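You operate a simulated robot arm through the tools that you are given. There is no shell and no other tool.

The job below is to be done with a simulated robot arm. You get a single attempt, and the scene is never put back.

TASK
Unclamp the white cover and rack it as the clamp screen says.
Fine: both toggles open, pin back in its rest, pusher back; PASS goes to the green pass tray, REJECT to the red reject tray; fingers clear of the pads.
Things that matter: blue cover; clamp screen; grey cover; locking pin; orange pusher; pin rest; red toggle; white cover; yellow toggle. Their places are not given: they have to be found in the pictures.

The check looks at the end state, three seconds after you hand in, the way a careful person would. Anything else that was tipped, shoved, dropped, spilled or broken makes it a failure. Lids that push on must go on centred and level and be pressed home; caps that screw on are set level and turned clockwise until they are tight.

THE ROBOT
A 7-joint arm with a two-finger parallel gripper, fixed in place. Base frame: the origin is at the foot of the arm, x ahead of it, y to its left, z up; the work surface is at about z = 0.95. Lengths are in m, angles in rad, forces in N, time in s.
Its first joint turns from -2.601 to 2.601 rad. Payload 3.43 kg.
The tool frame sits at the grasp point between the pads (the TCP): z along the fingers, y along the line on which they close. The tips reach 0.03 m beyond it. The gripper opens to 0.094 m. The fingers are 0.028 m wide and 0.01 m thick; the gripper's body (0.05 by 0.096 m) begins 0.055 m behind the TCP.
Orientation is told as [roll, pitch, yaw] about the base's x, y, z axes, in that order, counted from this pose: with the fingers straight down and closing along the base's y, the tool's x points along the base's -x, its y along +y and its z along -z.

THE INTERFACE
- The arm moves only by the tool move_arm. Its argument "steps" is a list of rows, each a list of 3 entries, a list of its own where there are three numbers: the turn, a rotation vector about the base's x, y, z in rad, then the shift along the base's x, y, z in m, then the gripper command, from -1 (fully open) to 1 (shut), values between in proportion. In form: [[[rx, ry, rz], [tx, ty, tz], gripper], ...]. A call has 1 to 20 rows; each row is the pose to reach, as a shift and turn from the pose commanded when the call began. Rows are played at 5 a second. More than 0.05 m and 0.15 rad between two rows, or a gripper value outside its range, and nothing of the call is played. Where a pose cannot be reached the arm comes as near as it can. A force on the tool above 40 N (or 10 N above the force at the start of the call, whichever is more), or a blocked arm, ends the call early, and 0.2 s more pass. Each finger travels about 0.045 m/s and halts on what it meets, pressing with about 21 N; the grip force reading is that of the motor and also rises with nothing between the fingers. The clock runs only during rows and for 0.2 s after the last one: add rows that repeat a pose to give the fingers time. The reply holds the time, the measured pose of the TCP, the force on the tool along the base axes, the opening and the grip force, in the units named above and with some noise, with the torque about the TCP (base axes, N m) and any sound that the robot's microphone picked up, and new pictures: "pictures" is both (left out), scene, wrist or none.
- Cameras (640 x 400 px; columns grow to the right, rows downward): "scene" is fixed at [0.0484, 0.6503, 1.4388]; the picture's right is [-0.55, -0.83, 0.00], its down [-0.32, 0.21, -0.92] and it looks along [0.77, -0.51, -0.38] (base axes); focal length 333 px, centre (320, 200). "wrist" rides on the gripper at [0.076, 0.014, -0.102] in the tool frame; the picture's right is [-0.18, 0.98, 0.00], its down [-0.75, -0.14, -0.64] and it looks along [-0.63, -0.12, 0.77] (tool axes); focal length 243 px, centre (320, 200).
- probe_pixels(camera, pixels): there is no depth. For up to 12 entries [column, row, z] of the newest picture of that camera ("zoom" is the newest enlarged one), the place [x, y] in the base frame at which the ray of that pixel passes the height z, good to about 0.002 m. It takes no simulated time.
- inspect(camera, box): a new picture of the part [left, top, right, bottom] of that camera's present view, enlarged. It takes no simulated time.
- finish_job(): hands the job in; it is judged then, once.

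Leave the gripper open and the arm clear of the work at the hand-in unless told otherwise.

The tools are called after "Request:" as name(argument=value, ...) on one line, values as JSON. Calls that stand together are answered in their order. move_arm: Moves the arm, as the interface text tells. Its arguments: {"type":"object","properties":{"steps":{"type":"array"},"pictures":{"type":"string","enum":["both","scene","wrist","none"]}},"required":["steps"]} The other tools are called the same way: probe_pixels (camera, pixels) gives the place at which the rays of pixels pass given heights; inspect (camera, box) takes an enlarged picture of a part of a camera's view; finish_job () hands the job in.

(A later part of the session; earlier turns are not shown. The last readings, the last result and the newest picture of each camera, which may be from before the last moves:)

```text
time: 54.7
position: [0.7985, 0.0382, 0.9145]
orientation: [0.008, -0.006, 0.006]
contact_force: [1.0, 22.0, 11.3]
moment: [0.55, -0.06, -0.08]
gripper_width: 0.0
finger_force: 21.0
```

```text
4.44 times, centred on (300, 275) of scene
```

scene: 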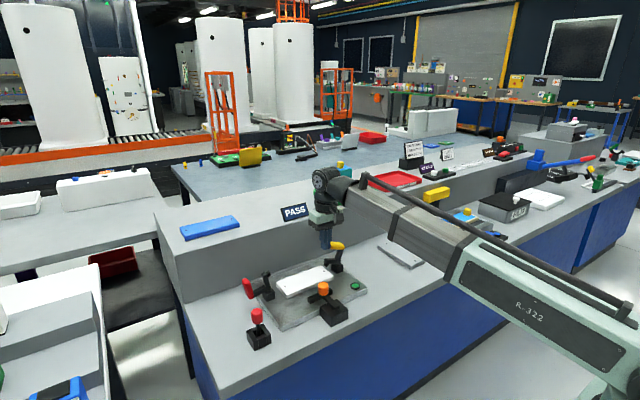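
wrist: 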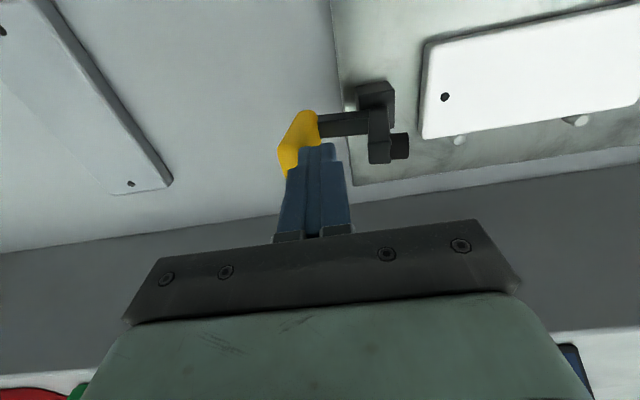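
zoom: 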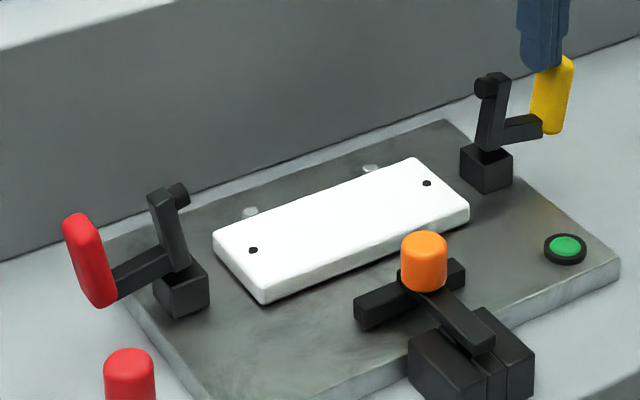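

The yellow lever is near 88°, with 22 N against me. I press a little further out and down, so that it ends open like the red one.

Request:
move_arm(steps=[[[0, 0, 0], [0, 0.001, -0.003], 1], [[0, 0, 0], [0, -0.001, -0.006], 1], [[0, 0, 0], [0, -0.003, -0.008], 1], [[0, 0, 0], [0, -0.006, -0.01], 1], [[0, 0, 0], [0, -0.009, -0.011], 1], [[0, 0, 0], [0, -0.012, -0.012], 1]], pictures="wrist")

Request:
inspect(camera="scene", box=[240, 230, 360, 320])

```text
time: 55.1
position: [0.7975, 0.0383, 0.9141]
orientation: [0.011, -0.006, 0.006]
contact_force: [-3.4, 8.6, 7.7]
moment: [0.16, 0.11, -0.07]
gripper_width: 0.0002
finger_force: 20.6
stopped in row 2: the force on the tool passed its limit at 44 N (the readings are from after the stop); the commanded pose is now the measured one
```

wrist: 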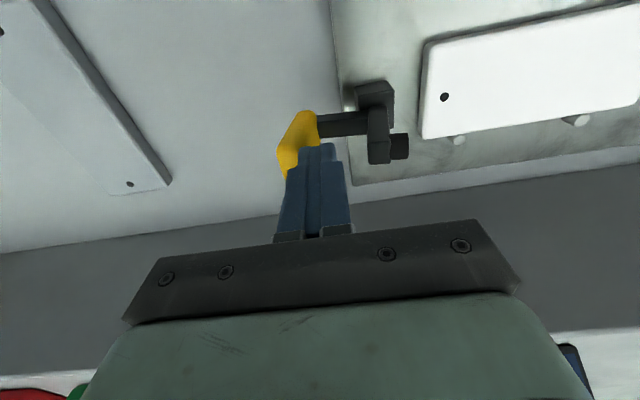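

```text
4.44 times, centred on (300, 275) of scene
```

zoom: 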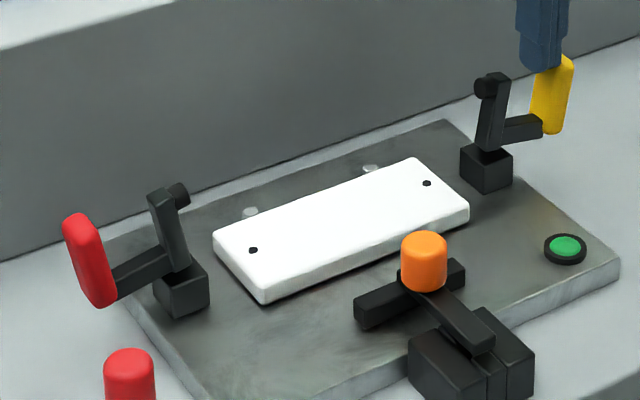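

The tips are sitting on the top edge of the handle. I shift inward 10 mm, lower 12 mm into the gap and push outward from there.

Request:
move_arm(steps=[[[-0.005, 0.003, -0.003], [0, 0.004, 0.003], 1], [[-0.01, 0.006, -0.006], [0, 0.01, 0.002], 1], [[-0.01, 0.006, -0.006], [0, 0.01, -0.004], 1], [[-0.01, 0.006, -0.006], [0, 0.01, -0.011], 1], [[-0.01, 0.006, -0.006], [0, 0.01, -0.011], 1]], pictures="wrist")

Request:
inspect(camera="scene", box=[240, 230, 360, 320])

```text
time: 56.3
position: [0.7994, 0.0482, 0.9015]
orientation: [-0.004, -0.001, -0.002]
contact_force: [-0.5, -0.4, 0.2]
moment: [0.0, -0.02, 0.0]
gripper_width: 0.0002
finger_force: 20.4
```

wrist: 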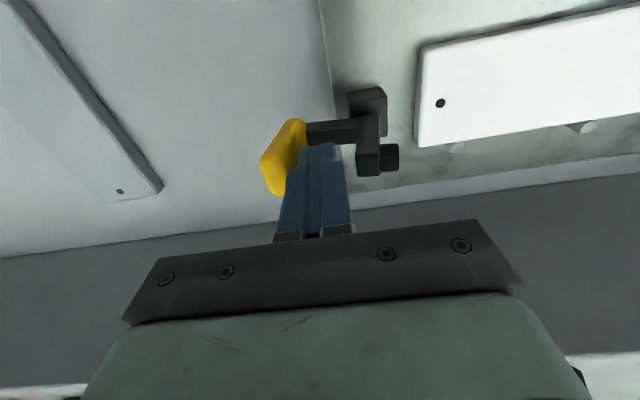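

```text
4.44 times, centred on (300, 275) of scene
```

zoom: 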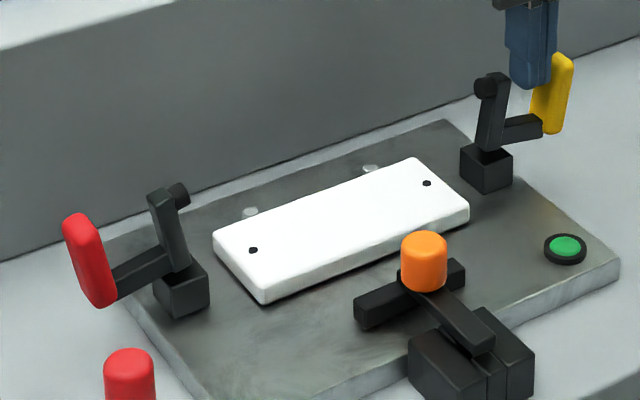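

Fingers are in the gap without contact. Now push outward.

Request:
move_arm(steps=[[[0, 0, 0], [0, -0.005, 0], 1], [[0, 0, 0], [0, -0.01, 0], 1], [[0, 0, 0], [0, -0.015, 0], 1], [[0, 0, 0], [0, -0.02, -0.001], 1], [[0, 0, 0], [0, -0.025, -0.002], 1]], pictures="wrist")

Request:
inspect(camera="scene", box=[240, 230, 360, 320])

```text
time: 57.2
position: [0.8002, 0.0409, 0.9011]
orientation: [0.016, -0.002, 0.006]
contact_force: [-0.3, 11.9, 2.4]
moment: [0.36, 0.01, -0.09]
gripper_width: 0.0
finger_force: 21.0
stopped in row 4: the force on the tool passed its limit at 46 N (the readings are from after the stop); the commanded pose is now the measured one
```

wrist: 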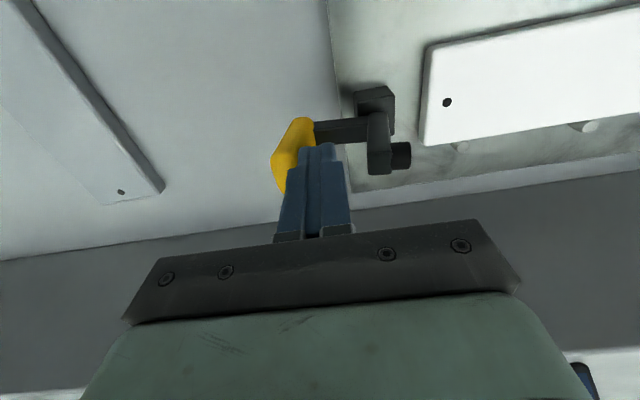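

```text
4.44 times, centred on (300, 275) of scene
```

zoom: 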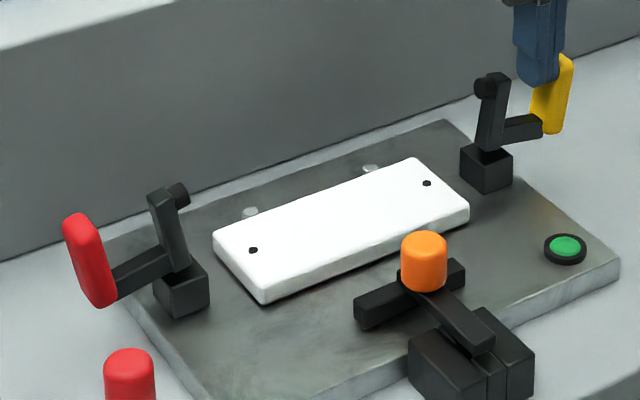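

The push is jamming by friction again: at this angle the handle must slide down as it goes out. I move the fingers out and down together.

Request:
move_arm(steps=[[[-0.006, 0.001, -0.002], [0, 0.0, -0.002], 1], [[-0.01, 0.001, -0.004], [0, -0.002, -0.005], 1], [[-0.012, 0.002, -0.006], [0, -0.005, -0.009], 1], [[-0.012, 0.002, -0.006], [0, -0.009, -0.013], 1], [[-0.012, 0.002, -0.006], [0, -0.013, -0.017], 1]], pictures="wrist")

Request:
inspect(camera="scene", box=[240, 230, 360, 320])

```text
time: 57.8
position: [0.7991, 0.0411, 0.9007]
orientation: [0.012, -0.002, 0.006]
contact_force: [-3.5, 8.0, 6.4]
moment: [0.14, 0.11, -0.07]
gripper_width: 0.0001
finger_force: 21.3
stopped in row 2: the force on the tool passed its limit at 44 N (the readings are from after the stop); the commanded pose is now the measured one
```

wrist: 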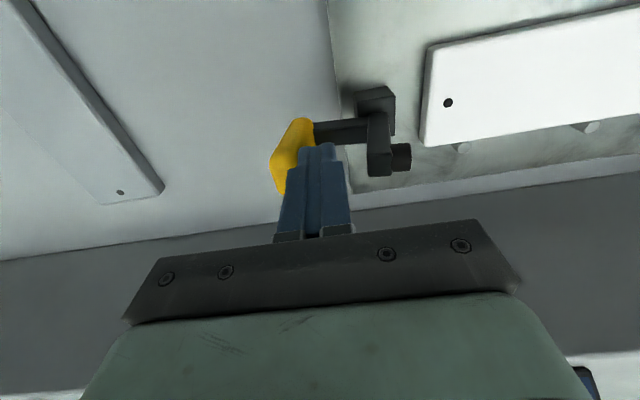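

```text
4.44 times, centred on (300, 275) of scene
```

zoom: 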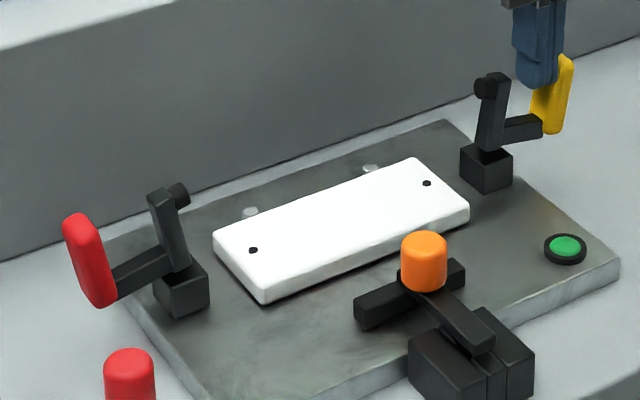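

A hard stop is felt now. I withdraw inward and up, and look at both levers from the middle to compare their angles.

Request:
move_arm(steps=[[[-0.006, 0.001, -0.003], [0, 0.005, 0.002], 1], [[-0.012, 0.002, -0.006], [0, 0.007, 0.01], 1], [[-0.012, 0.002, -0.006], [0, 0.007, 0.03], 1], [[-0.012, 0.002, -0.006], [0, 0.007, 0.06], 1], [[-0.012, 0.002, -0.006], [0, 0.04, 0.08], 1], [[-0.012, 0.002, -0.006], [0, 0.08, 0.09], 1], [[-0.012, 0.002, -0.006], [-0.02, 0.12, 0.09], 1], [[-0.012, 0.002, -0.006], [-0.05, 0.15, 0.09], 1], [[-0.012, 0.002, -0.006], [-0.08, 0.168, 0.09], 1], [[-0.012, 0.002, -0.006], [-0.1, 0.168, 0.09], 1], [[-0.012, 0.002, -0.006], [-0.1, 0.168, 0.09], -0.5]])

Request:
inspect(camera="scene", box=[240, 230, 360, 320])

Request:
inspect(camera="wrist", box=[160, 60, 480, 240])

```text
time: 60.2
position: [0.6992, 0.2082, 0.9894]
orientation: [-0.004, 0.001, 0.0]
contact_force: [0.4, 0.0, -0.4]
moment: [-0.02, 0.04, 0.01]
gripper_width: 0.0324
finger_force: 0.1
```

scene: 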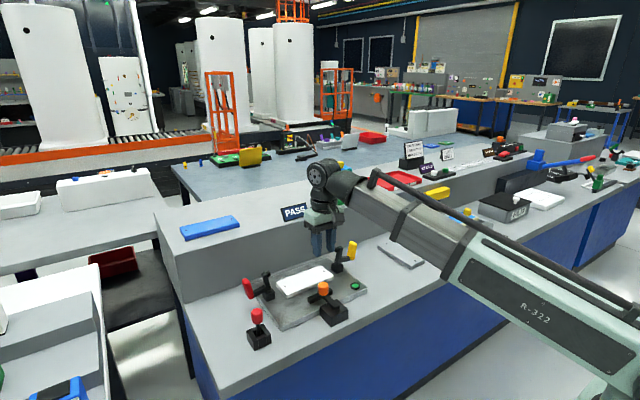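
wrist: 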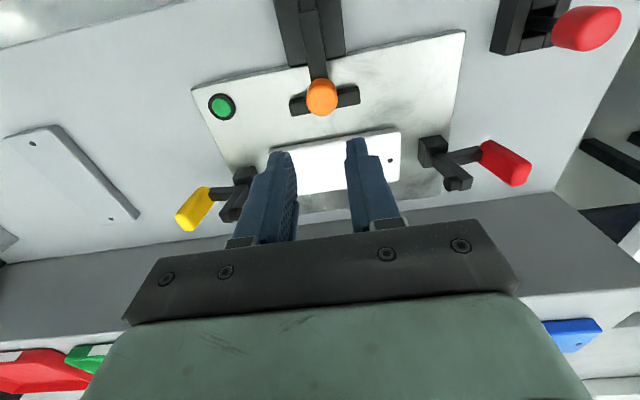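

```text
4.44 times, centred on (300, 275) of scene
```

zoom: 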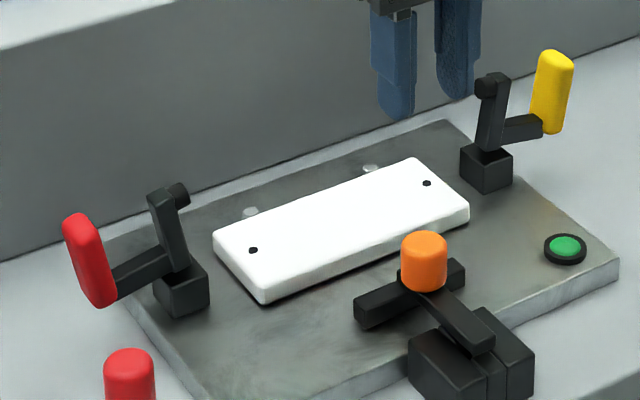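

```text
2.00 times, centred on (320, 150) of wrist
```

zoom: 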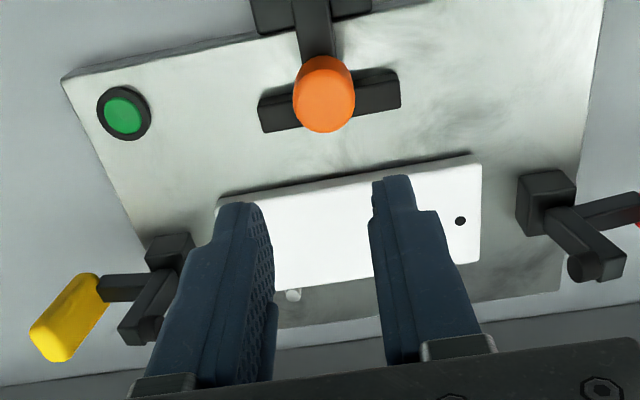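

I triangulate both handles' ends to get the lever angles.

Request:
inspect(camera="wrist", box=[410, 120, 550, 220])

Request:
probe_pixels(camera="scene", pixels=[[353, 244, 0.87], [353, 244, 0.88], [353, 244, 0.89], [350.8, 258, 0.83], [350.8, 258, 0.84], [246.5, 281, 0.87], [246.5, 281, 0.88], [246.5, 281, 0.89], [250, 296, 0.82], [250, 296, 0.83]])

Request:
probe_pixels(camera="wrist", pixels=[[188, 221, 0.87], [188, 221, 0.88], [188, 221, 0.89], [203, 193, 0.83], [203, 193, 0.84], [520, 175, 0.87], [520, 175, 0.88], [520, 175, 0.89], [492, 150, 0.82], [492, 150, 0.83]])

```text
4.00 times, centred on (480, 170) of wrist
```

zoom: 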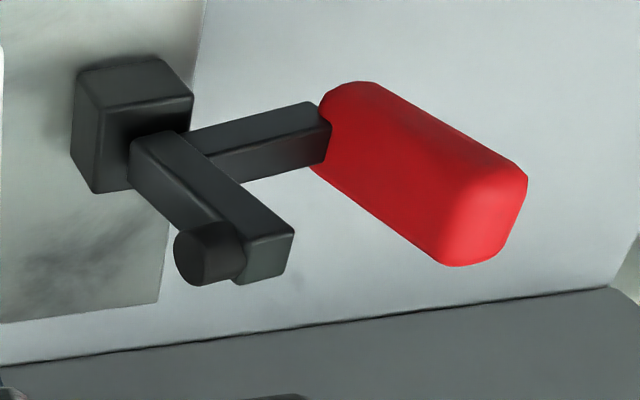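

```text
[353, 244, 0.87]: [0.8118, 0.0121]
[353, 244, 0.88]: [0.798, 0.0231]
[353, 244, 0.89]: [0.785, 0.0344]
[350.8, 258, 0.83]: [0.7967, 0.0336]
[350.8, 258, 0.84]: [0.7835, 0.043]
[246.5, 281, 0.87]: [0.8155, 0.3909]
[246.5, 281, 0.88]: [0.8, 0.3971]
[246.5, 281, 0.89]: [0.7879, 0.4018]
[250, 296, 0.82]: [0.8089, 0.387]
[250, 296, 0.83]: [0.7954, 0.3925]
```

```text
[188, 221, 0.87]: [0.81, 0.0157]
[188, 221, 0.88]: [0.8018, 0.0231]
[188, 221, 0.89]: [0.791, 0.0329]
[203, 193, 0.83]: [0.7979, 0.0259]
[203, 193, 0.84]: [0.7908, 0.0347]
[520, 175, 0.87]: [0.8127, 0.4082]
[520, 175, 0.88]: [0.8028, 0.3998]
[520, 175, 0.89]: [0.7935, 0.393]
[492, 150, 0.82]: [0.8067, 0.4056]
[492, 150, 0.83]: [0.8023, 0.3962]
```

Both levers lie symmetric at the same stop, about 95–98° open (red top y 0.399, yellow top y 0.023 around centre 0.21). Now for the cover: it must be gripped across its width, so I turn the tool by +90° in place, well above everything.

Request:
move_arm(steps=[[[0, 0, 0.14], [0.005, 0, 0.005], -0.5], [[0, 0, 0.28], [0.01, 0, 0.01], -0.7], [[0, 0, 0.42], [0.02, 0, 0.02], -1], [[0, 0, 0.56], [0.03, 0, 0.03], -1], [[0, 0, 0.7], [0.04, 0, 0.03], -1], [[0, 0, 0.84], [0.05, 0, 0.03], -1], [[0, 0, 0.98], [0.06, 0, 0.03], -1], [[0, 0, 1.12], [0.07, 0, 0.03], -1], [[0, 0, 1.26], [0.08, 0, 0.03], -1], [[0, 0, 1.4], [0.09, 0, 0.03], -1], [[0, 0, 1.5], [0.093, 0, 0.03], -1], [[0, 0, 1.571], [0.093, 0, 0.03], -1], [[0, 0, 1.571], [0.093, 0, 0.03], -1]])

```text
time: 63.0
position: [0.7931, 0.2089, 1.0192]
orientation: [-0.005, -0.001, 1.571]
contact_force: [-0.4, -0.8, -0.1]
moment: [-0.02, -0.03, -0.01]
gripper_width: 0.0938
finger_force: 0.1
```

scene: 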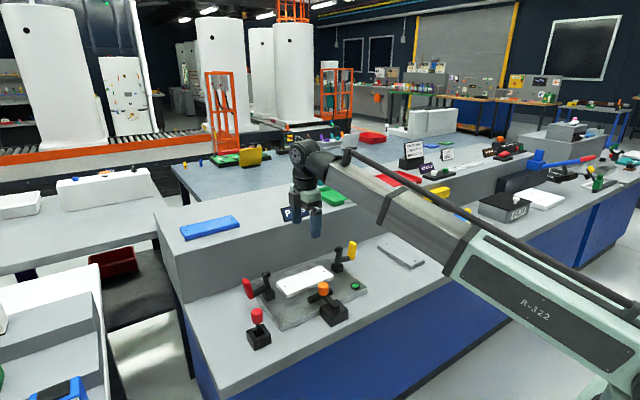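
wrist: 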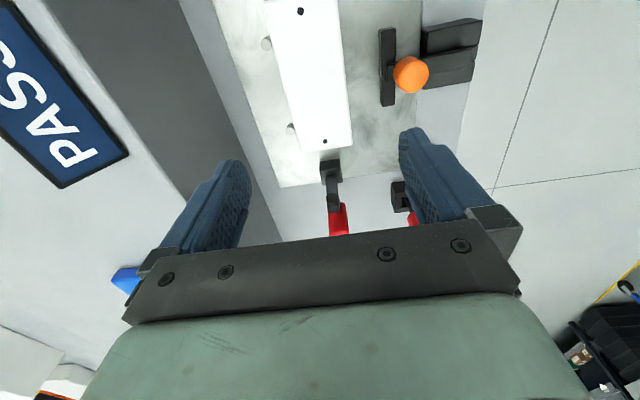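

Turn reached. Before grasping, I test the reach over the green tray with the empty gripper, travelling at TCP z≈1.07 clear of the screen.

Request:
move_arm(steps=[[[0, 0, 0], [0.0, -0.01, 0.02], -1], [[0, 0, 0], [0.01, -0.03, 0.04], -1], [[0, 0, 0], [0.02, -0.06, 0.05], -1], [[0, 0, 0], [0.03, -0.09, 0.05], -1], [[0, 0, 0], [0.04, -0.12, 0.05], -1], [[0, 0, 0], [0.06, -0.15, 0.05], -1], [[0, 0, 0], [0.08, -0.18, 0.05], -1], [[0, 0, 0], [0.1, -0.21, 0.05], -1], [[0, 0, 0], [0.12, -0.24, 0.05], -1], [[0, 0, 0], [0.14, -0.27, 0.05], -1], [[0, 0, 0], [0.16, -0.3, 0.05], -1], [[0, 0, 0], [0.18, -0.32, 0.05], -1], [[0, 0, 0], [0.2, -0.33, 0.05], -1], [[0, 0, 0], [0.2, -0.33, 0.05], -1]])

```text
time: 66.0
position: [0.9925, -0.1214, 1.0697]
orientation: [-0.003, -0.001, 1.57]
contact_force: [0.4, -0.1, -0.7]
moment: [-0.01, 0.01, -0.01]
gripper_width: 0.094
finger_force: 0.0
```

scene: 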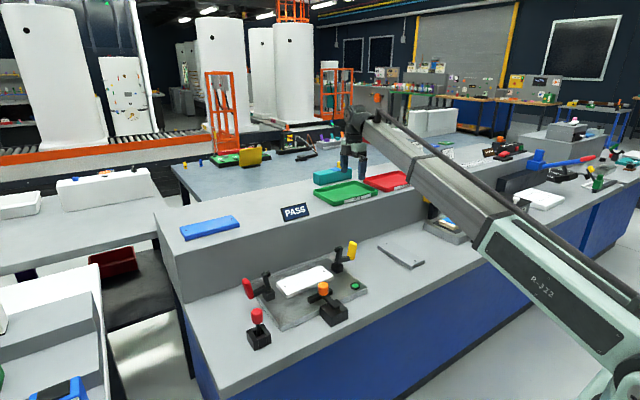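
wrist: 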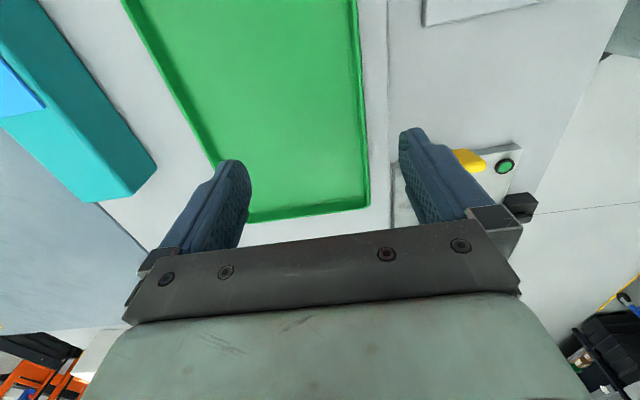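

Reached without trouble. I measure the tray from here (near edge column 365, left edge row 210).

Request:
probe_pixels(camera="wrist", pixels=[[370, 208, 0.94], [370, 208, 0.95], [247, 222, 0.94], [247, 222, 0.95], [359, 2, 0.94], [359, 2, 0.95], [122, 2, 0.94], [122, 2, 0.95], [360, 195, 0.935], [150, 20, 0.935]])

Request:
probe_pixels(camera="scene", pixels=[[314, 192, 0.95], [345, 203, 0.95], [378, 190, 0.95], [350, 180, 0.95], [280, 225, 0.935], [284, 222, 0.935], [309, 217, 0.935]])

Request:
inspect(camera="scene", box=[270, 150, 430, 240])

Request:
inspect(camera="wrist", box=[100, 0, 420, 230])

```text
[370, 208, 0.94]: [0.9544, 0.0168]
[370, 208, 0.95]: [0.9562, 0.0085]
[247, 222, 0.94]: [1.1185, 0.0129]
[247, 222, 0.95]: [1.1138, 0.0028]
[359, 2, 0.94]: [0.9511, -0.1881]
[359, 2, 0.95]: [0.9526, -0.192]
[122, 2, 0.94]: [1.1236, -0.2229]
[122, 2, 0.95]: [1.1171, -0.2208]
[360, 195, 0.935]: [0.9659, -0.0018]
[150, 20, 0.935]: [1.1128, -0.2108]
```

```text
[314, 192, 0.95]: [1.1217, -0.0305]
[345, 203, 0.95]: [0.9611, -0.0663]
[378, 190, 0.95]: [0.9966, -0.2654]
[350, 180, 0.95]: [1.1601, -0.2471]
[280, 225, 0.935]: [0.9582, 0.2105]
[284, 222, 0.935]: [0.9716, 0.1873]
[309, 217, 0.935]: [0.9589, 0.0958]
```

```text
4.00 times, centred on (350, 195) of scene
```

zoom: 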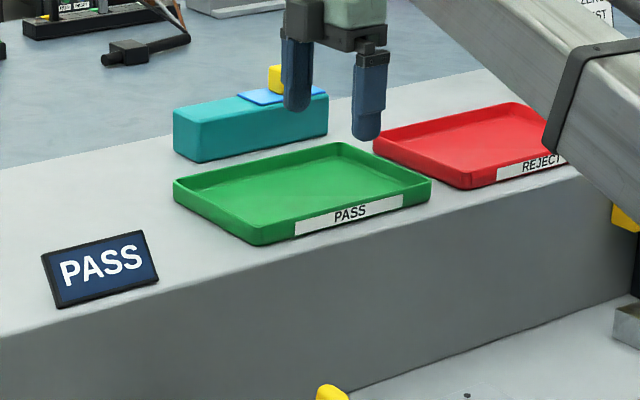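

```text
1.74 times, centred on (260, 115) of wrist
```

zoom: 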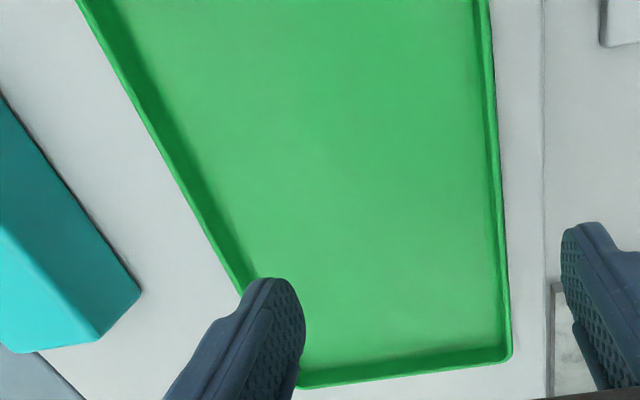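

Triangulated: shelf z≈0.95, tray rim z≈0.97, tray spans x 0.96–1.10, y −0.229…−0.012, so its centre is (1.03, −0.12). I test reach there now, staying above the rim.

Request:
move_arm(steps=[[[0, 0, 0], [0.015, 0, 0], -1], [[0, 0, 0], [0.03, 0, 0], -1], [[0, 0, 0], [0.038, 0, -0.01], -1], [[0, 0, 0], [0.038, 0, -0.03], -1], [[0, 0, 0], [0.038, 0, -0.05], -1], [[0, 0, 0], [0.038, 0, -0.05], -1]])

```text
time: 67.4
position: [1.0306, -0.1216, 1.0193]
orientation: [-0.004, -0.001, 1.57]
contact_force: [-0.4, -0.1, 0.8]
moment: [-0.02, 0.0, 0.03]
gripper_width: 0.094
finger_force: 0.0
```

scene: 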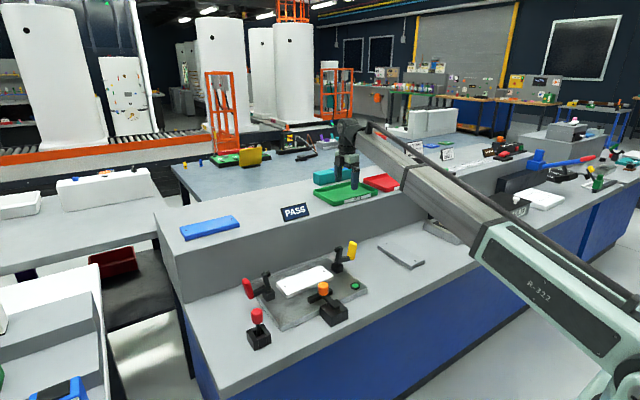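
wrist: 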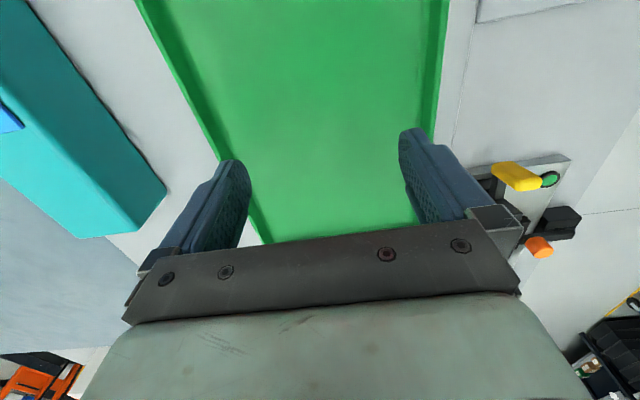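

Reachable. One more lowering test to TCP z≈0.995 (tips inside the tray, above its floor), then I go back for the cover.

Request:
move_arm(steps=[[[0, 0, 0], [0, 0, -0.01], -0.6], [[0, 0, 0], [0, 0, -0.02], -0.6], [[0, 0, 0], [0, 0, -0.024], -0.6], [[0, 0, 0], [0, 0, -0.024], -0.6]])

```text
time: 68.4
position: [1.0292, -0.1229, 0.9952]
orientation: [-0.003, 0.0, 1.569]
contact_force: [-1.0, -0.1, 0.0]
moment: [0.01, -0.04, 0.04]
gripper_width: 0.0752
finger_force: 0.1
```

scene: 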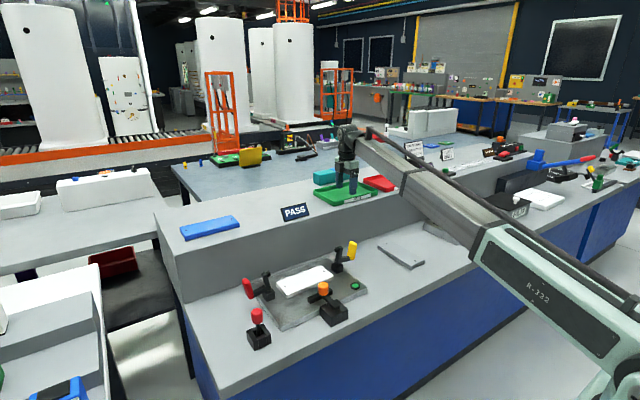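
wrist: 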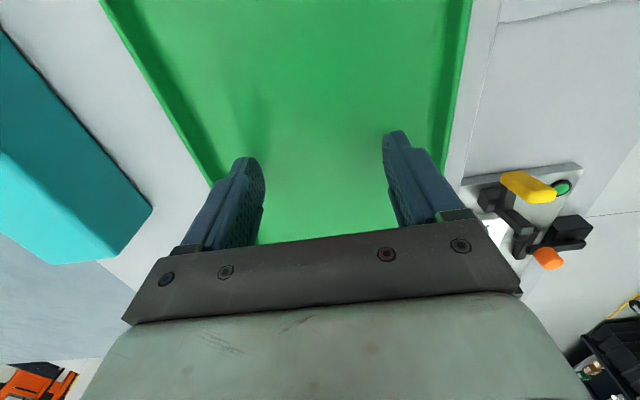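

All reachable. I rise to z≈1.07 and go back above the cover.

Request:
move_arm(steps=[[[0, 0, 0], [0, 0, 0.03], -0.8], [[0, 0, 0], [0, 0, 0.06], -1], [[0, 0, 0], [-0.01, 0.0, 0.075], -1], [[0, 0, 0], [-0.04, 0.01, 0.075], -1], [[0, 0, 0], [-0.065, 0.03, 0.075], -1], [[0, 0, 0], [-0.085, 0.06, 0.075], -1], [[0, 0, 0], [-0.105, 0.09, 0.075], -1], [[0, 0, 0], [-0.125, 0.12, 0.075], -1], [[0, 0, 0], [-0.145, 0.15, 0.075], -1], [[0, 0, 0], [-0.165, 0.18, 0.075], -1], [[0, 0, 0], [-0.18, 0.21, 0.075], -1], [[0, 0, 0], [-0.195, 0.24, 0.07], -1], [[0, 0, 0], [-0.21, 0.27, 0.06], -1], [[0, 0, 0], [-0.225, 0.3, 0.045], -1], [[0, 0, 0], [-0.236, 0.325, 0.025], -1], [[0, 0, 0], [-0.236, 0.333, 0.0], -1], [[0, 0, 0], [-0.236, 0.333, -0.04], -1], [[0, 0, 0], [-0.236, 0.333, -0.06], -1], [[0, 0, 0], [-0.236, 0.333, -0.06], -1]])

Request:
inspect(camera="wrist", box=[220, 0, 460, 200])

Request:
inspect(camera="scene", box=[240, 230, 360, 320])

```text
time: 72.4
position: [0.7949, 0.2113, 0.9356]
orientation: [-0.002, 0.001, 1.57]
contact_force: [0.4, 0.7, 0.0]
moment: [-0.01, -0.01, -0.02]
gripper_width: 0.0941
finger_force: 0.0
```

scene: 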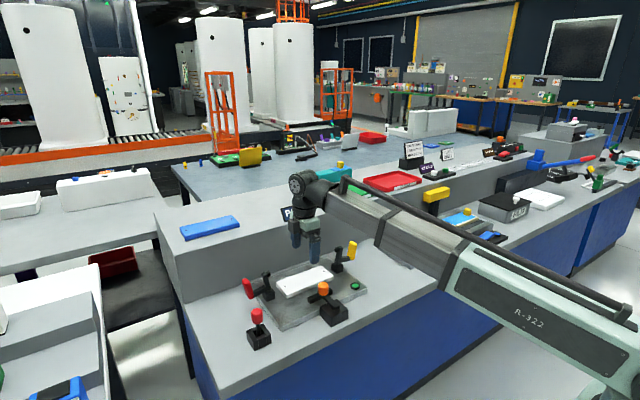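
wrist: 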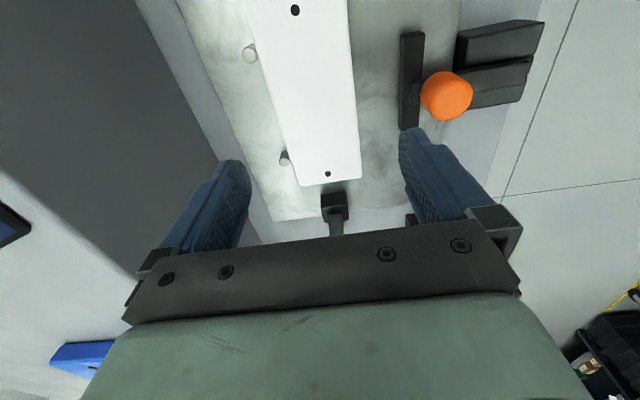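

```text
2.00 times, centred on (340, 100) of wrist
```

zoom: 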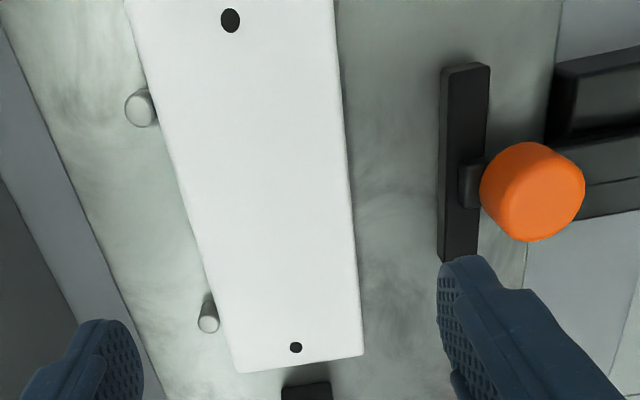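

```text
4.44 times, centred on (300, 275) of scene
```

zoom: 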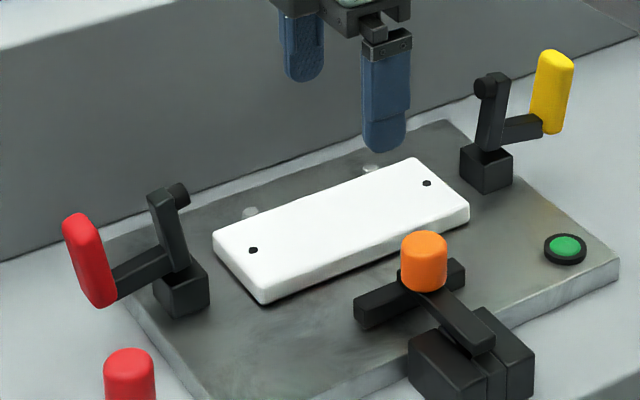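

I probe cover corners and the two dowels behind it at z≈0.81–0.82.

Request:
probe_pixels(camera="wrist", pixels=[[361.5, 177.5, 0.815], [361.5, 177.5, 0.825], [299, 186, 0.815], [299, 186, 0.825], [346.5, 1, 0.815], [242.5, 1, 0.815], [250, 50, 0.815], [284, 157, 0.815], [328, 173.5, 0.82], [295, 10, 0.82]])

Request:
probe_pixels(camera="scene", pixels=[[284.9, 286.3, 0.82], [284.9, 286.3, 0.825], [324.1, 271, 0.82], [324.1, 271, 0.825], [287.7, 295.5, 0.82], [333.5, 277.5, 0.82], [276, 284, 0.82], [321.5, 265.5, 0.82], [287.7, 298, 0.8]])

```text
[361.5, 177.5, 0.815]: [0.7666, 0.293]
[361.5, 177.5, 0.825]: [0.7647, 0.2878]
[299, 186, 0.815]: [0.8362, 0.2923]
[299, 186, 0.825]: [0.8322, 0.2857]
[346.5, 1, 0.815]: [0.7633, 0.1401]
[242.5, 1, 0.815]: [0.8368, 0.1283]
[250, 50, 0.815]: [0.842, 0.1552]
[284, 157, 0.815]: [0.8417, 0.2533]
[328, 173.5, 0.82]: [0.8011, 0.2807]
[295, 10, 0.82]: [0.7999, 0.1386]
```

```text
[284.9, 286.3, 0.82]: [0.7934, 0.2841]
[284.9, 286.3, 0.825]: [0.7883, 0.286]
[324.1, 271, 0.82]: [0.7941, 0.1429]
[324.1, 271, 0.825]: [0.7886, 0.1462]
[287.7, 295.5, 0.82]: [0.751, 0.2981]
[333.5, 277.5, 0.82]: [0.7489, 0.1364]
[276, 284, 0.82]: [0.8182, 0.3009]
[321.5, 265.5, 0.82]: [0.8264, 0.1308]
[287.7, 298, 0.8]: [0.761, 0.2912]
```

Cover centre ≈ (0.801, 0.2105), top z≈0.814, width ≈0.071; dowels at y 0.155 and 0.253, so a finger fits between them at y=0.21. I descend with open fingers to TCP z≈0.833.

Request:
move_arm(steps=[[[0, 0, 0], [0.006, -0.001, -0.02], -1], [[0, 0, 0], [0.006, -0.001, -0.045], -1], [[0, 0, 0], [0.006, -0.001, -0.065], -1], [[0, 0, 0], [0.006, -0.001, -0.08], -1], [[0, 0, 0], [0.006, -0.001, -0.092], -1], [[0, 0, 0], [0.006, -0.001, -0.1], -1], [[0, 0, 0], [0.006, -0.001, -0.103], -1], [[0, 0, 0], [0.006, -0.001, -0.103], -1]])

Request:
inspect(camera="scene", box=[240, 230, 360, 320])

```text
time: 74.2
position: [0.7997, 0.2098, 0.8331]
orientation: [-0.003, -0.001, 1.57]
contact_force: [-0.9, -0.1, 0.6]
moment: [-0.03, -0.04, -0.04]
gripper_width: 0.0939
finger_force: 0.0
```

scene: 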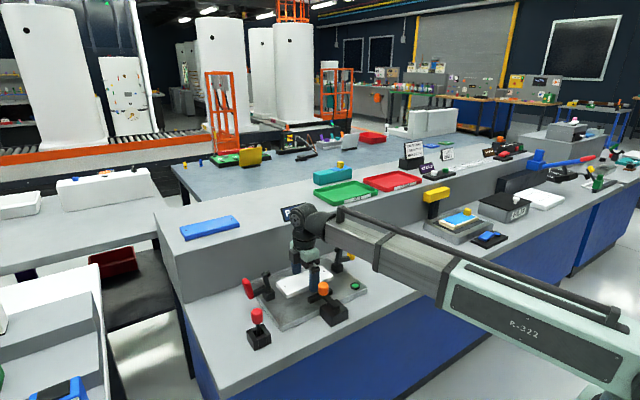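
wrist: 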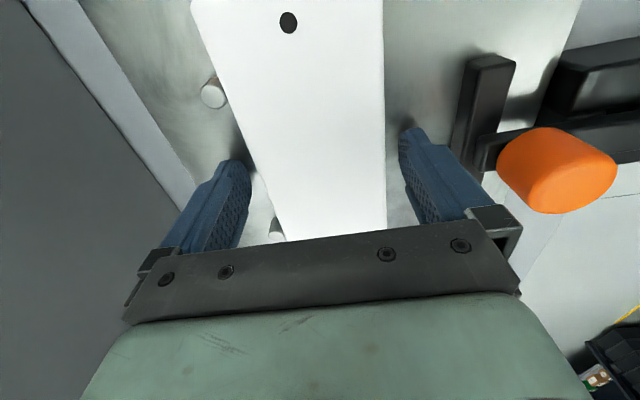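

```text
4.44 times, centred on (300, 275) of scene
```

zoom: 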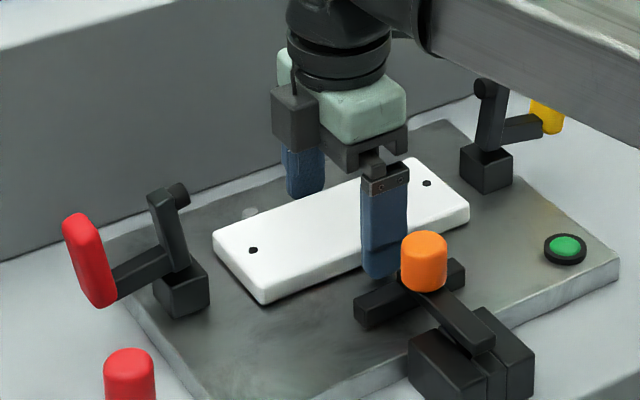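

The fingers straddle the cover with no contact. I lower 3 mm more for better hold, watching for plate contact, then close.

Request:
move_arm(steps=[[[0, 0, 0], [0.001, 0, -0.0015], -1], [[0, 0, 0], [0.001, 0, -0.003], -1], [[0, 0, 0], [0.001, 0, -0.003], -1]], pictures="none")

```text
time: 75.0
position: [0.8004, 0.2106, 0.8305]
orientation: [-0.005, -0.001, 1.568]
contact_force: [1.4, 0.8, 17.6]
moment: [-0.08, 0.88, 0.0]
gripper_width: 0.0936
finger_force: 0.1
```

The near finger touches the plate (17 N), so the plate is at z≈0.80. I raise 2 mm and close on the cover.

Request:
move_arm(steps=[[[0, 0, 0], [0, 0, 0.002], -1], [[0, 0, 0], [0, 0, 0.002], -0.7], [[0, 0, 0], [0, 0, 0.002], 0.0], [[0, 0, 0], [0, 0, 0.002], 1], [[0, 0, 0], [0, 0, 0.002], 1], [[0, 0, 0], [0, 0, 0.002], 1]])

Request:
inspect(camera="scene", box=[240, 230, 360, 320])

```text
time: 76.4
position: [0.8, 0.2096, 0.8313]
orientation: [0.001, 0.002, 1.57]
contact_force: [-14.7, -1.1, -4.7]
moment: [-0.1, 0.54, 0.16]
gripper_width: 0.0737
finger_force: 20.8
```

scene: 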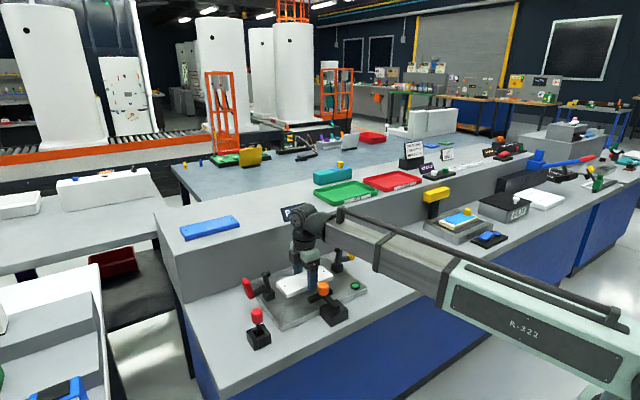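
wrist: 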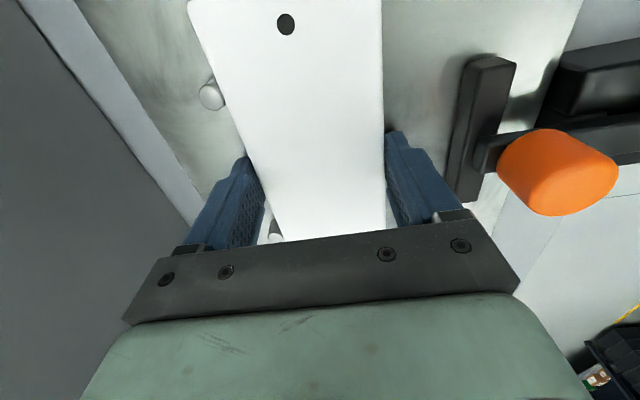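

```text
4.44 times, centred on (300, 275) of scene
```

zoom: 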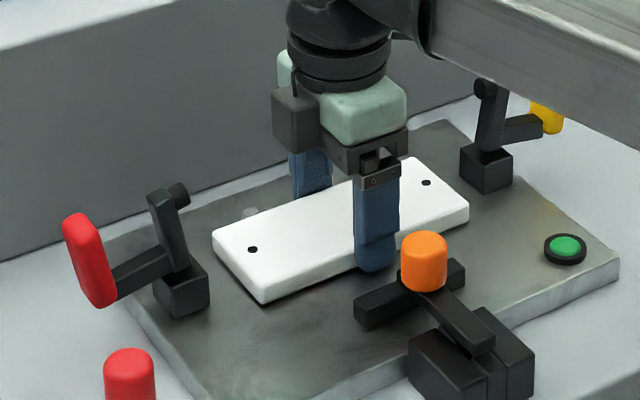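

Gripping at 0.0737 m, but −15 N in x shows the cover is pressed against its dowels. I ease −x by about 1.5 mm and re-read.

Request:
move_arm(steps=[[[0, 0, 0], [-0.001, 0, 0.0005], 1], [[0, 0, 0], [-0.0015, 0, 0.001], 1], [[0, 0, 0], [-0.0015, 0, 0.001], 1]], pictures="none")

```text
time: 77.2
position: [0.7994, 0.2094, 0.8318]
orientation: [-0.003, 0.0, 1.569]
contact_force: [-6.6, -2.1, -0.4]
moment: [-0.14, 0.26, 0.21]
gripper_width: 0.0735
finger_force: 20.8
```

Better (−6.6 N). I lift slowly by 2 cm and look.

Request:
move_arm(steps=[[[0, 0, 0], [-0.001, 0, 0.002], 1], [[0, 0, 0], [-0.001, 0, 0.005], 1], [[0, 0, 0], [-0.001, 0, 0.009], 1], [[0, 0, 0], [-0.001, 0, 0.014], 1], [[0, 0, 0], [-0.001, 0, 0.02], 1], [[0, 0, 0], [-0.001, 0, 0.02], 1]])

Request:
inspect(camera="scene", box=[240, 230, 360, 320])

```text
time: 78.6
position: [0.7989, 0.2095, 0.8523]
orientation: [-0.003, -0.001, 1.57]
contact_force: [-0.2, -0.1, -2.7]
moment: [-0.02, 0.01, 0.01]
gripper_width: 0.0737
finger_force: 21.0
```

scene: 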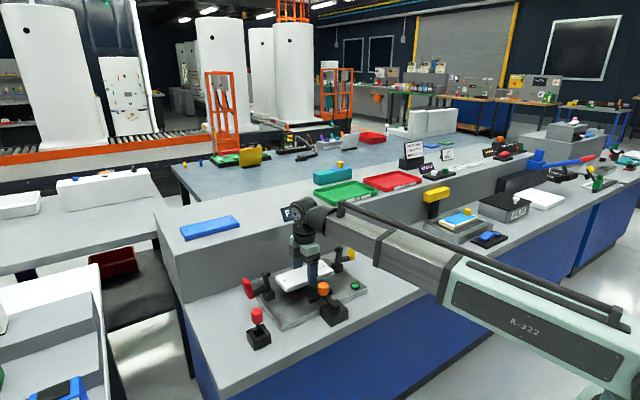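
wrist: 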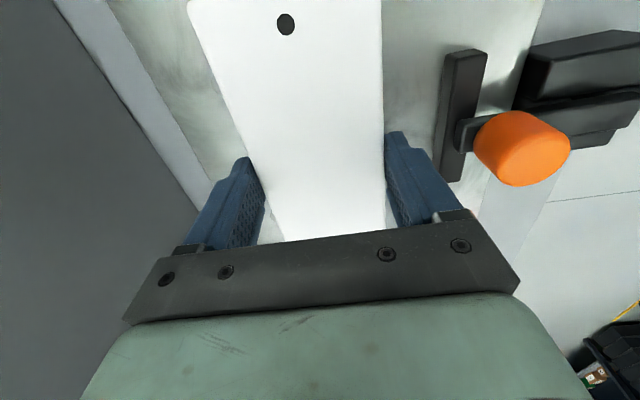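

```text
4.44 times, centred on (300, 275) of scene
```

zoom: 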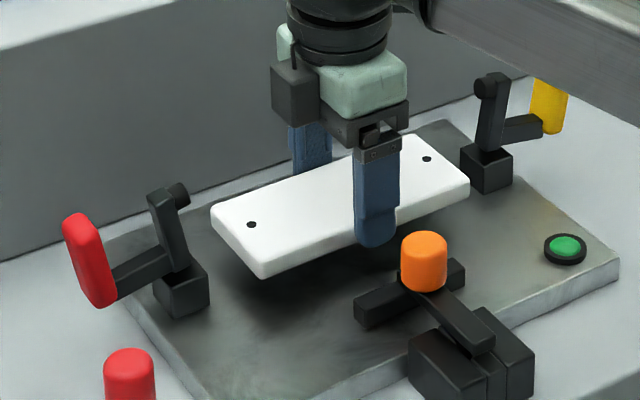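

The cover is up and level (2.7 N weight). I lift straight to z≈1.07, then carry it toward the tray at a steady pace.

Request:
move_arm(steps=[[[0, 0, 0], [0, 0, 0.02], 1], [[0, 0, 0], [0, 0, 0.045], 1], [[0, 0, 0], [0, 0, 0.07], 1], [[0, 0, 0], [0, 0, 0.1], 1], [[0, 0, 0], [0, 0, 0.13], 1], [[0, 0, 0], [0, 0, 0.16], 1], [[0, 0, 0], [0, 0, 0.19], 1], [[0, 0, 0], [0, 0, 0.21], 1], [[0, 0, 0], [0, 0, 0.218], 1], [[0, 0, 0], [0.005, -0.015, 0.218], 1], [[0, 0, 0], [0.015, -0.035, 0.218], 1], [[0, 0, 0], [0.03, -0.06, 0.218], 1], [[0, 0, 0], [0.045, -0.085, 0.218], 1], [[0, 0, 0], [0.06, -0.11, 0.218], 1], [[0, 0, 0], [0.075, -0.135, 0.218], 1], [[0, 0, 0], [0.09, -0.16, 0.218], 1], [[0, 0, 0], [0.1, -0.18, 0.218], 1], [[0, 0, 0], [0.1, -0.18, 0.218], 1]])

```text
time: 82.4
position: [0.8991, 0.0299, 1.0719]
orientation: [-0.004, 0.0, 1.57]
contact_force: [-0.3, -0.2, -2.7]
moment: [0.03, -0.01, 0.03]
gripper_width: 0.0738
finger_force: 21.1
```

scene: 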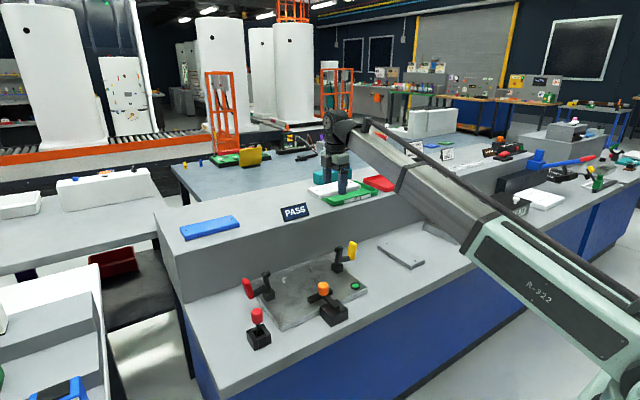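
wrist: 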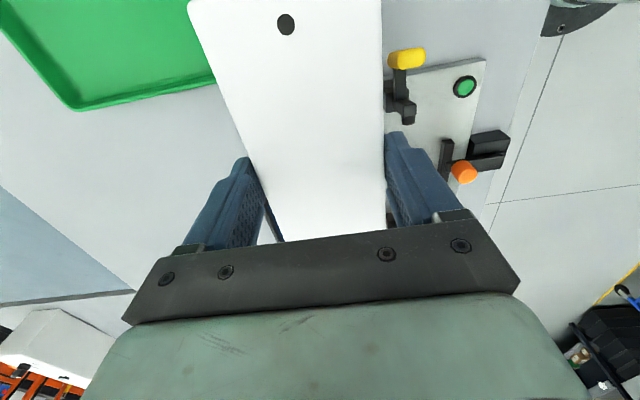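

The cover is held steadily. I continue to above the tray's centre (1.03, −0.12).

Request:
move_arm(steps=[[[0, 0, 0], [0.015, -0.02, 0], 1], [[0, 0, 0], [0.03, -0.04, 0], 1], [[0, 0, 0], [0.045, -0.06, 0], 1], [[0, 0, 0], [0.06, -0.08, 0], 1], [[0, 0, 0], [0.08, -0.1, 0], 1], [[0, 0, 0], [0.1, -0.12, 0], 1], [[0, 0, 0], [0.12, -0.14, 0], 1], [[0, 0, 0], [0.131, -0.151, 0], 1], [[0, 0, 0], [0.131, -0.151, -0.015], 1], [[0, 0, 0], [0.131, -0.151, -0.03], 1], [[0, 0, 0], [0.131, -0.151, -0.03], 1]])

Request:
inspect(camera="scene", box=[270, 140, 430, 240])

Request:
inspect(camera="wrist", box=[100, 0, 500, 250])

```text
time: 84.8
position: [1.0307, -0.1201, 1.0403]
orientation: [-0.003, 0.001, 1.569]
contact_force: [-0.1, 0.0, -1.9]
moment: [-0.02, 0.0, 0.03]
gripper_width: 0.0738
finger_force: 21.4
```

scene: 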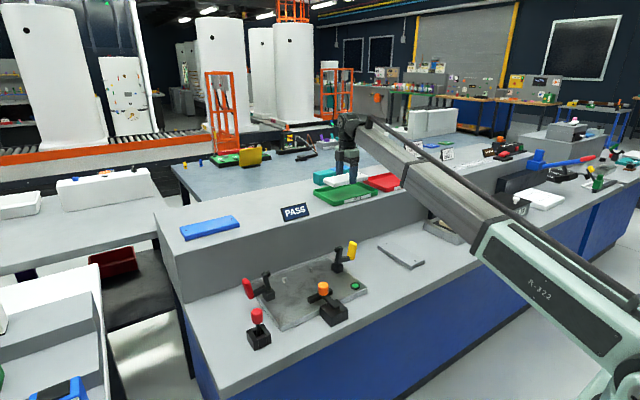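
wrist: 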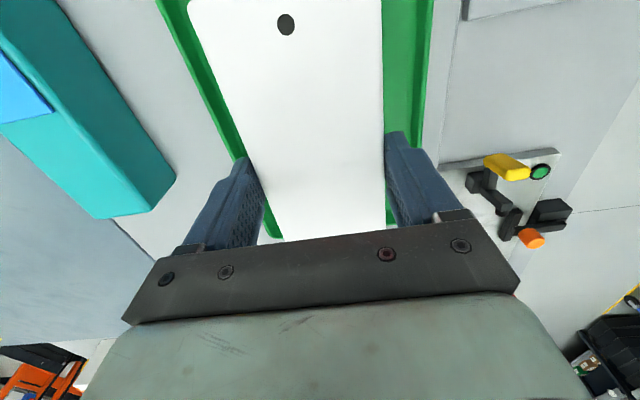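

```text
4.00 times, centred on (350, 190) of scene
```

zoom: 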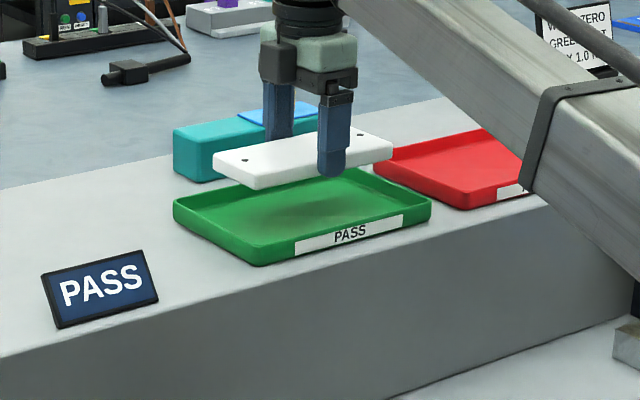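

```text
1.60 times, centred on (300, 125) of wrist
```

zoom: 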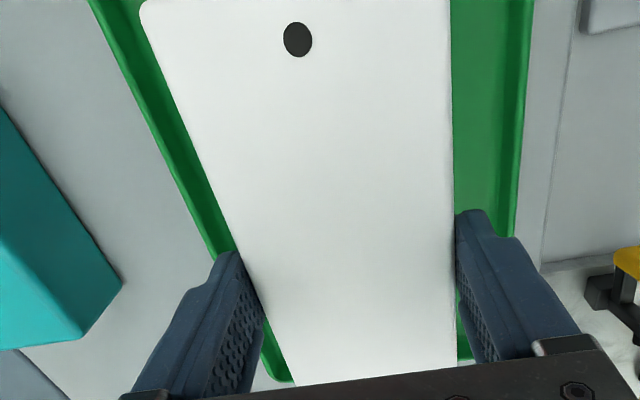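

The cover hangs level over the green tray, its shadow centred. I lower to TCP z≈0.995 first.

Request:
move_arm(steps=[[[0, 0, 0], [0, 0, -0.012], 1], [[0, 0, 0], [0, 0, -0.024], 1], [[0, 0, 0], [0, 0, -0.034], 1], [[0, 0, 0], [0, 0, -0.042], 1], [[0, 0, 0], [0, 0, -0.046], 1], [[0, 0, 0], [0, 0, -0.046], 1]])

Request:
inspect(camera="scene", box=[270, 140, 430, 240])

```text
time: 86.2
position: [1.0304, -0.1213, 0.9942]
orientation: [-0.002, 0.001, 1.57]
contact_force: [0.3, -0.8, -2.4]
moment: [0.0, 0.01, -0.02]
gripper_width: 0.0737
finger_force: 20.7
```

scene: 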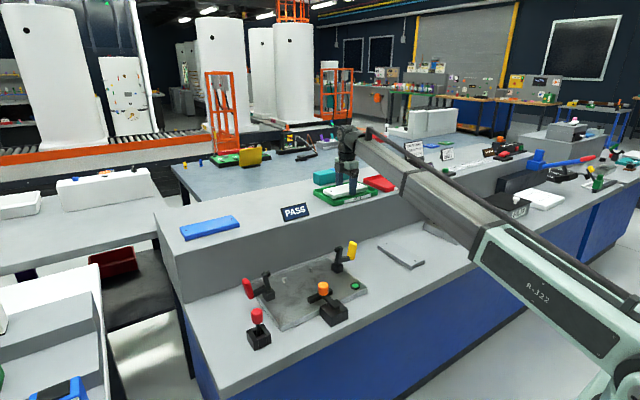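
wrist: 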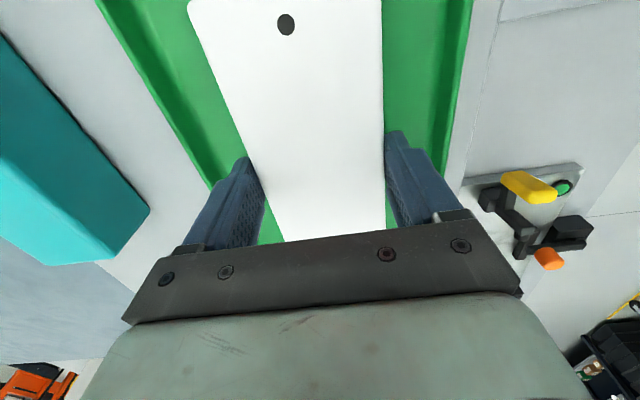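

```text
4.00 times, centred on (350, 190) of scene
```

zoom: 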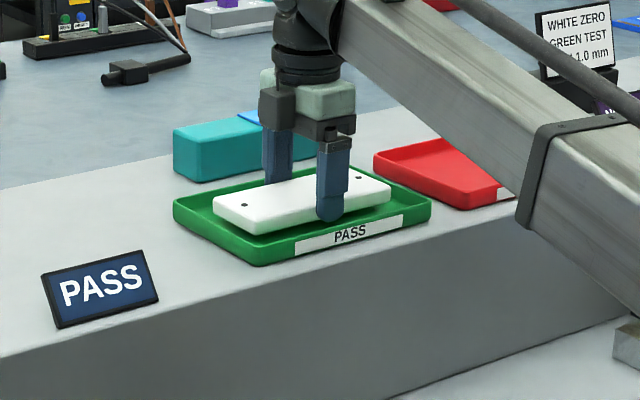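

Now fine lowering until the tray floor carries it.

Request:
move_arm(steps=[[[0, 0, 0], [0, 0, -0.002], 1], [[0, 0, 0], [0, 0, -0.004], 1], [[0, 0, 0], [0, 0, -0.006], 1], [[0, 0, 0], [0, 0, -0.006], 1]], pictures="none")

```text
time: 87.2
position: [1.0286, -0.1206, 0.9884]
orientation: [-0.003, -0.002, 1.569]
contact_force: [-0.6, -0.5, -2.7]
moment: [-0.01, -0.05, 0.02]
gripper_width: 0.0736
finger_force: 20.7
```

Request:
move_arm(steps=[[[0, 0, 0], [0, 0, -0.0015], 1], [[0, 0, 0], [0, 0, -0.003], 1], [[0, 0, 0], [0, 0, -0.003], 1]], pictures="none")

```text
time: 88.0
position: [1.0292, -0.1205, 0.9854]
orientation: [-0.005, 0.0, 1.569]
contact_force: [0.5, 0.2, -1.3]
moment: [-0.06, -0.03, 0.0]
gripper_width: 0.0736
finger_force: 21.2
```

The load begins to ease (−1.3 N). A little lower still.

Request:
move_arm(steps=[[[0, 0, 0], [0, 0, -0.001], 1], [[0, 0, 0], [0, 0, -0.002], 1], [[0, 0, 0], [0, 0, -0.002], 1]], pictures="none")

```text
time: 88.8
position: [1.0298, -0.1206, 0.9837]
orientation: [-0.005, 0.0, 1.57]
contact_force: [1.6, -0.9, 14.9]
moment: [-0.04, 0.09, 0.03]
gripper_width: 0.0739
finger_force: 21.0
```

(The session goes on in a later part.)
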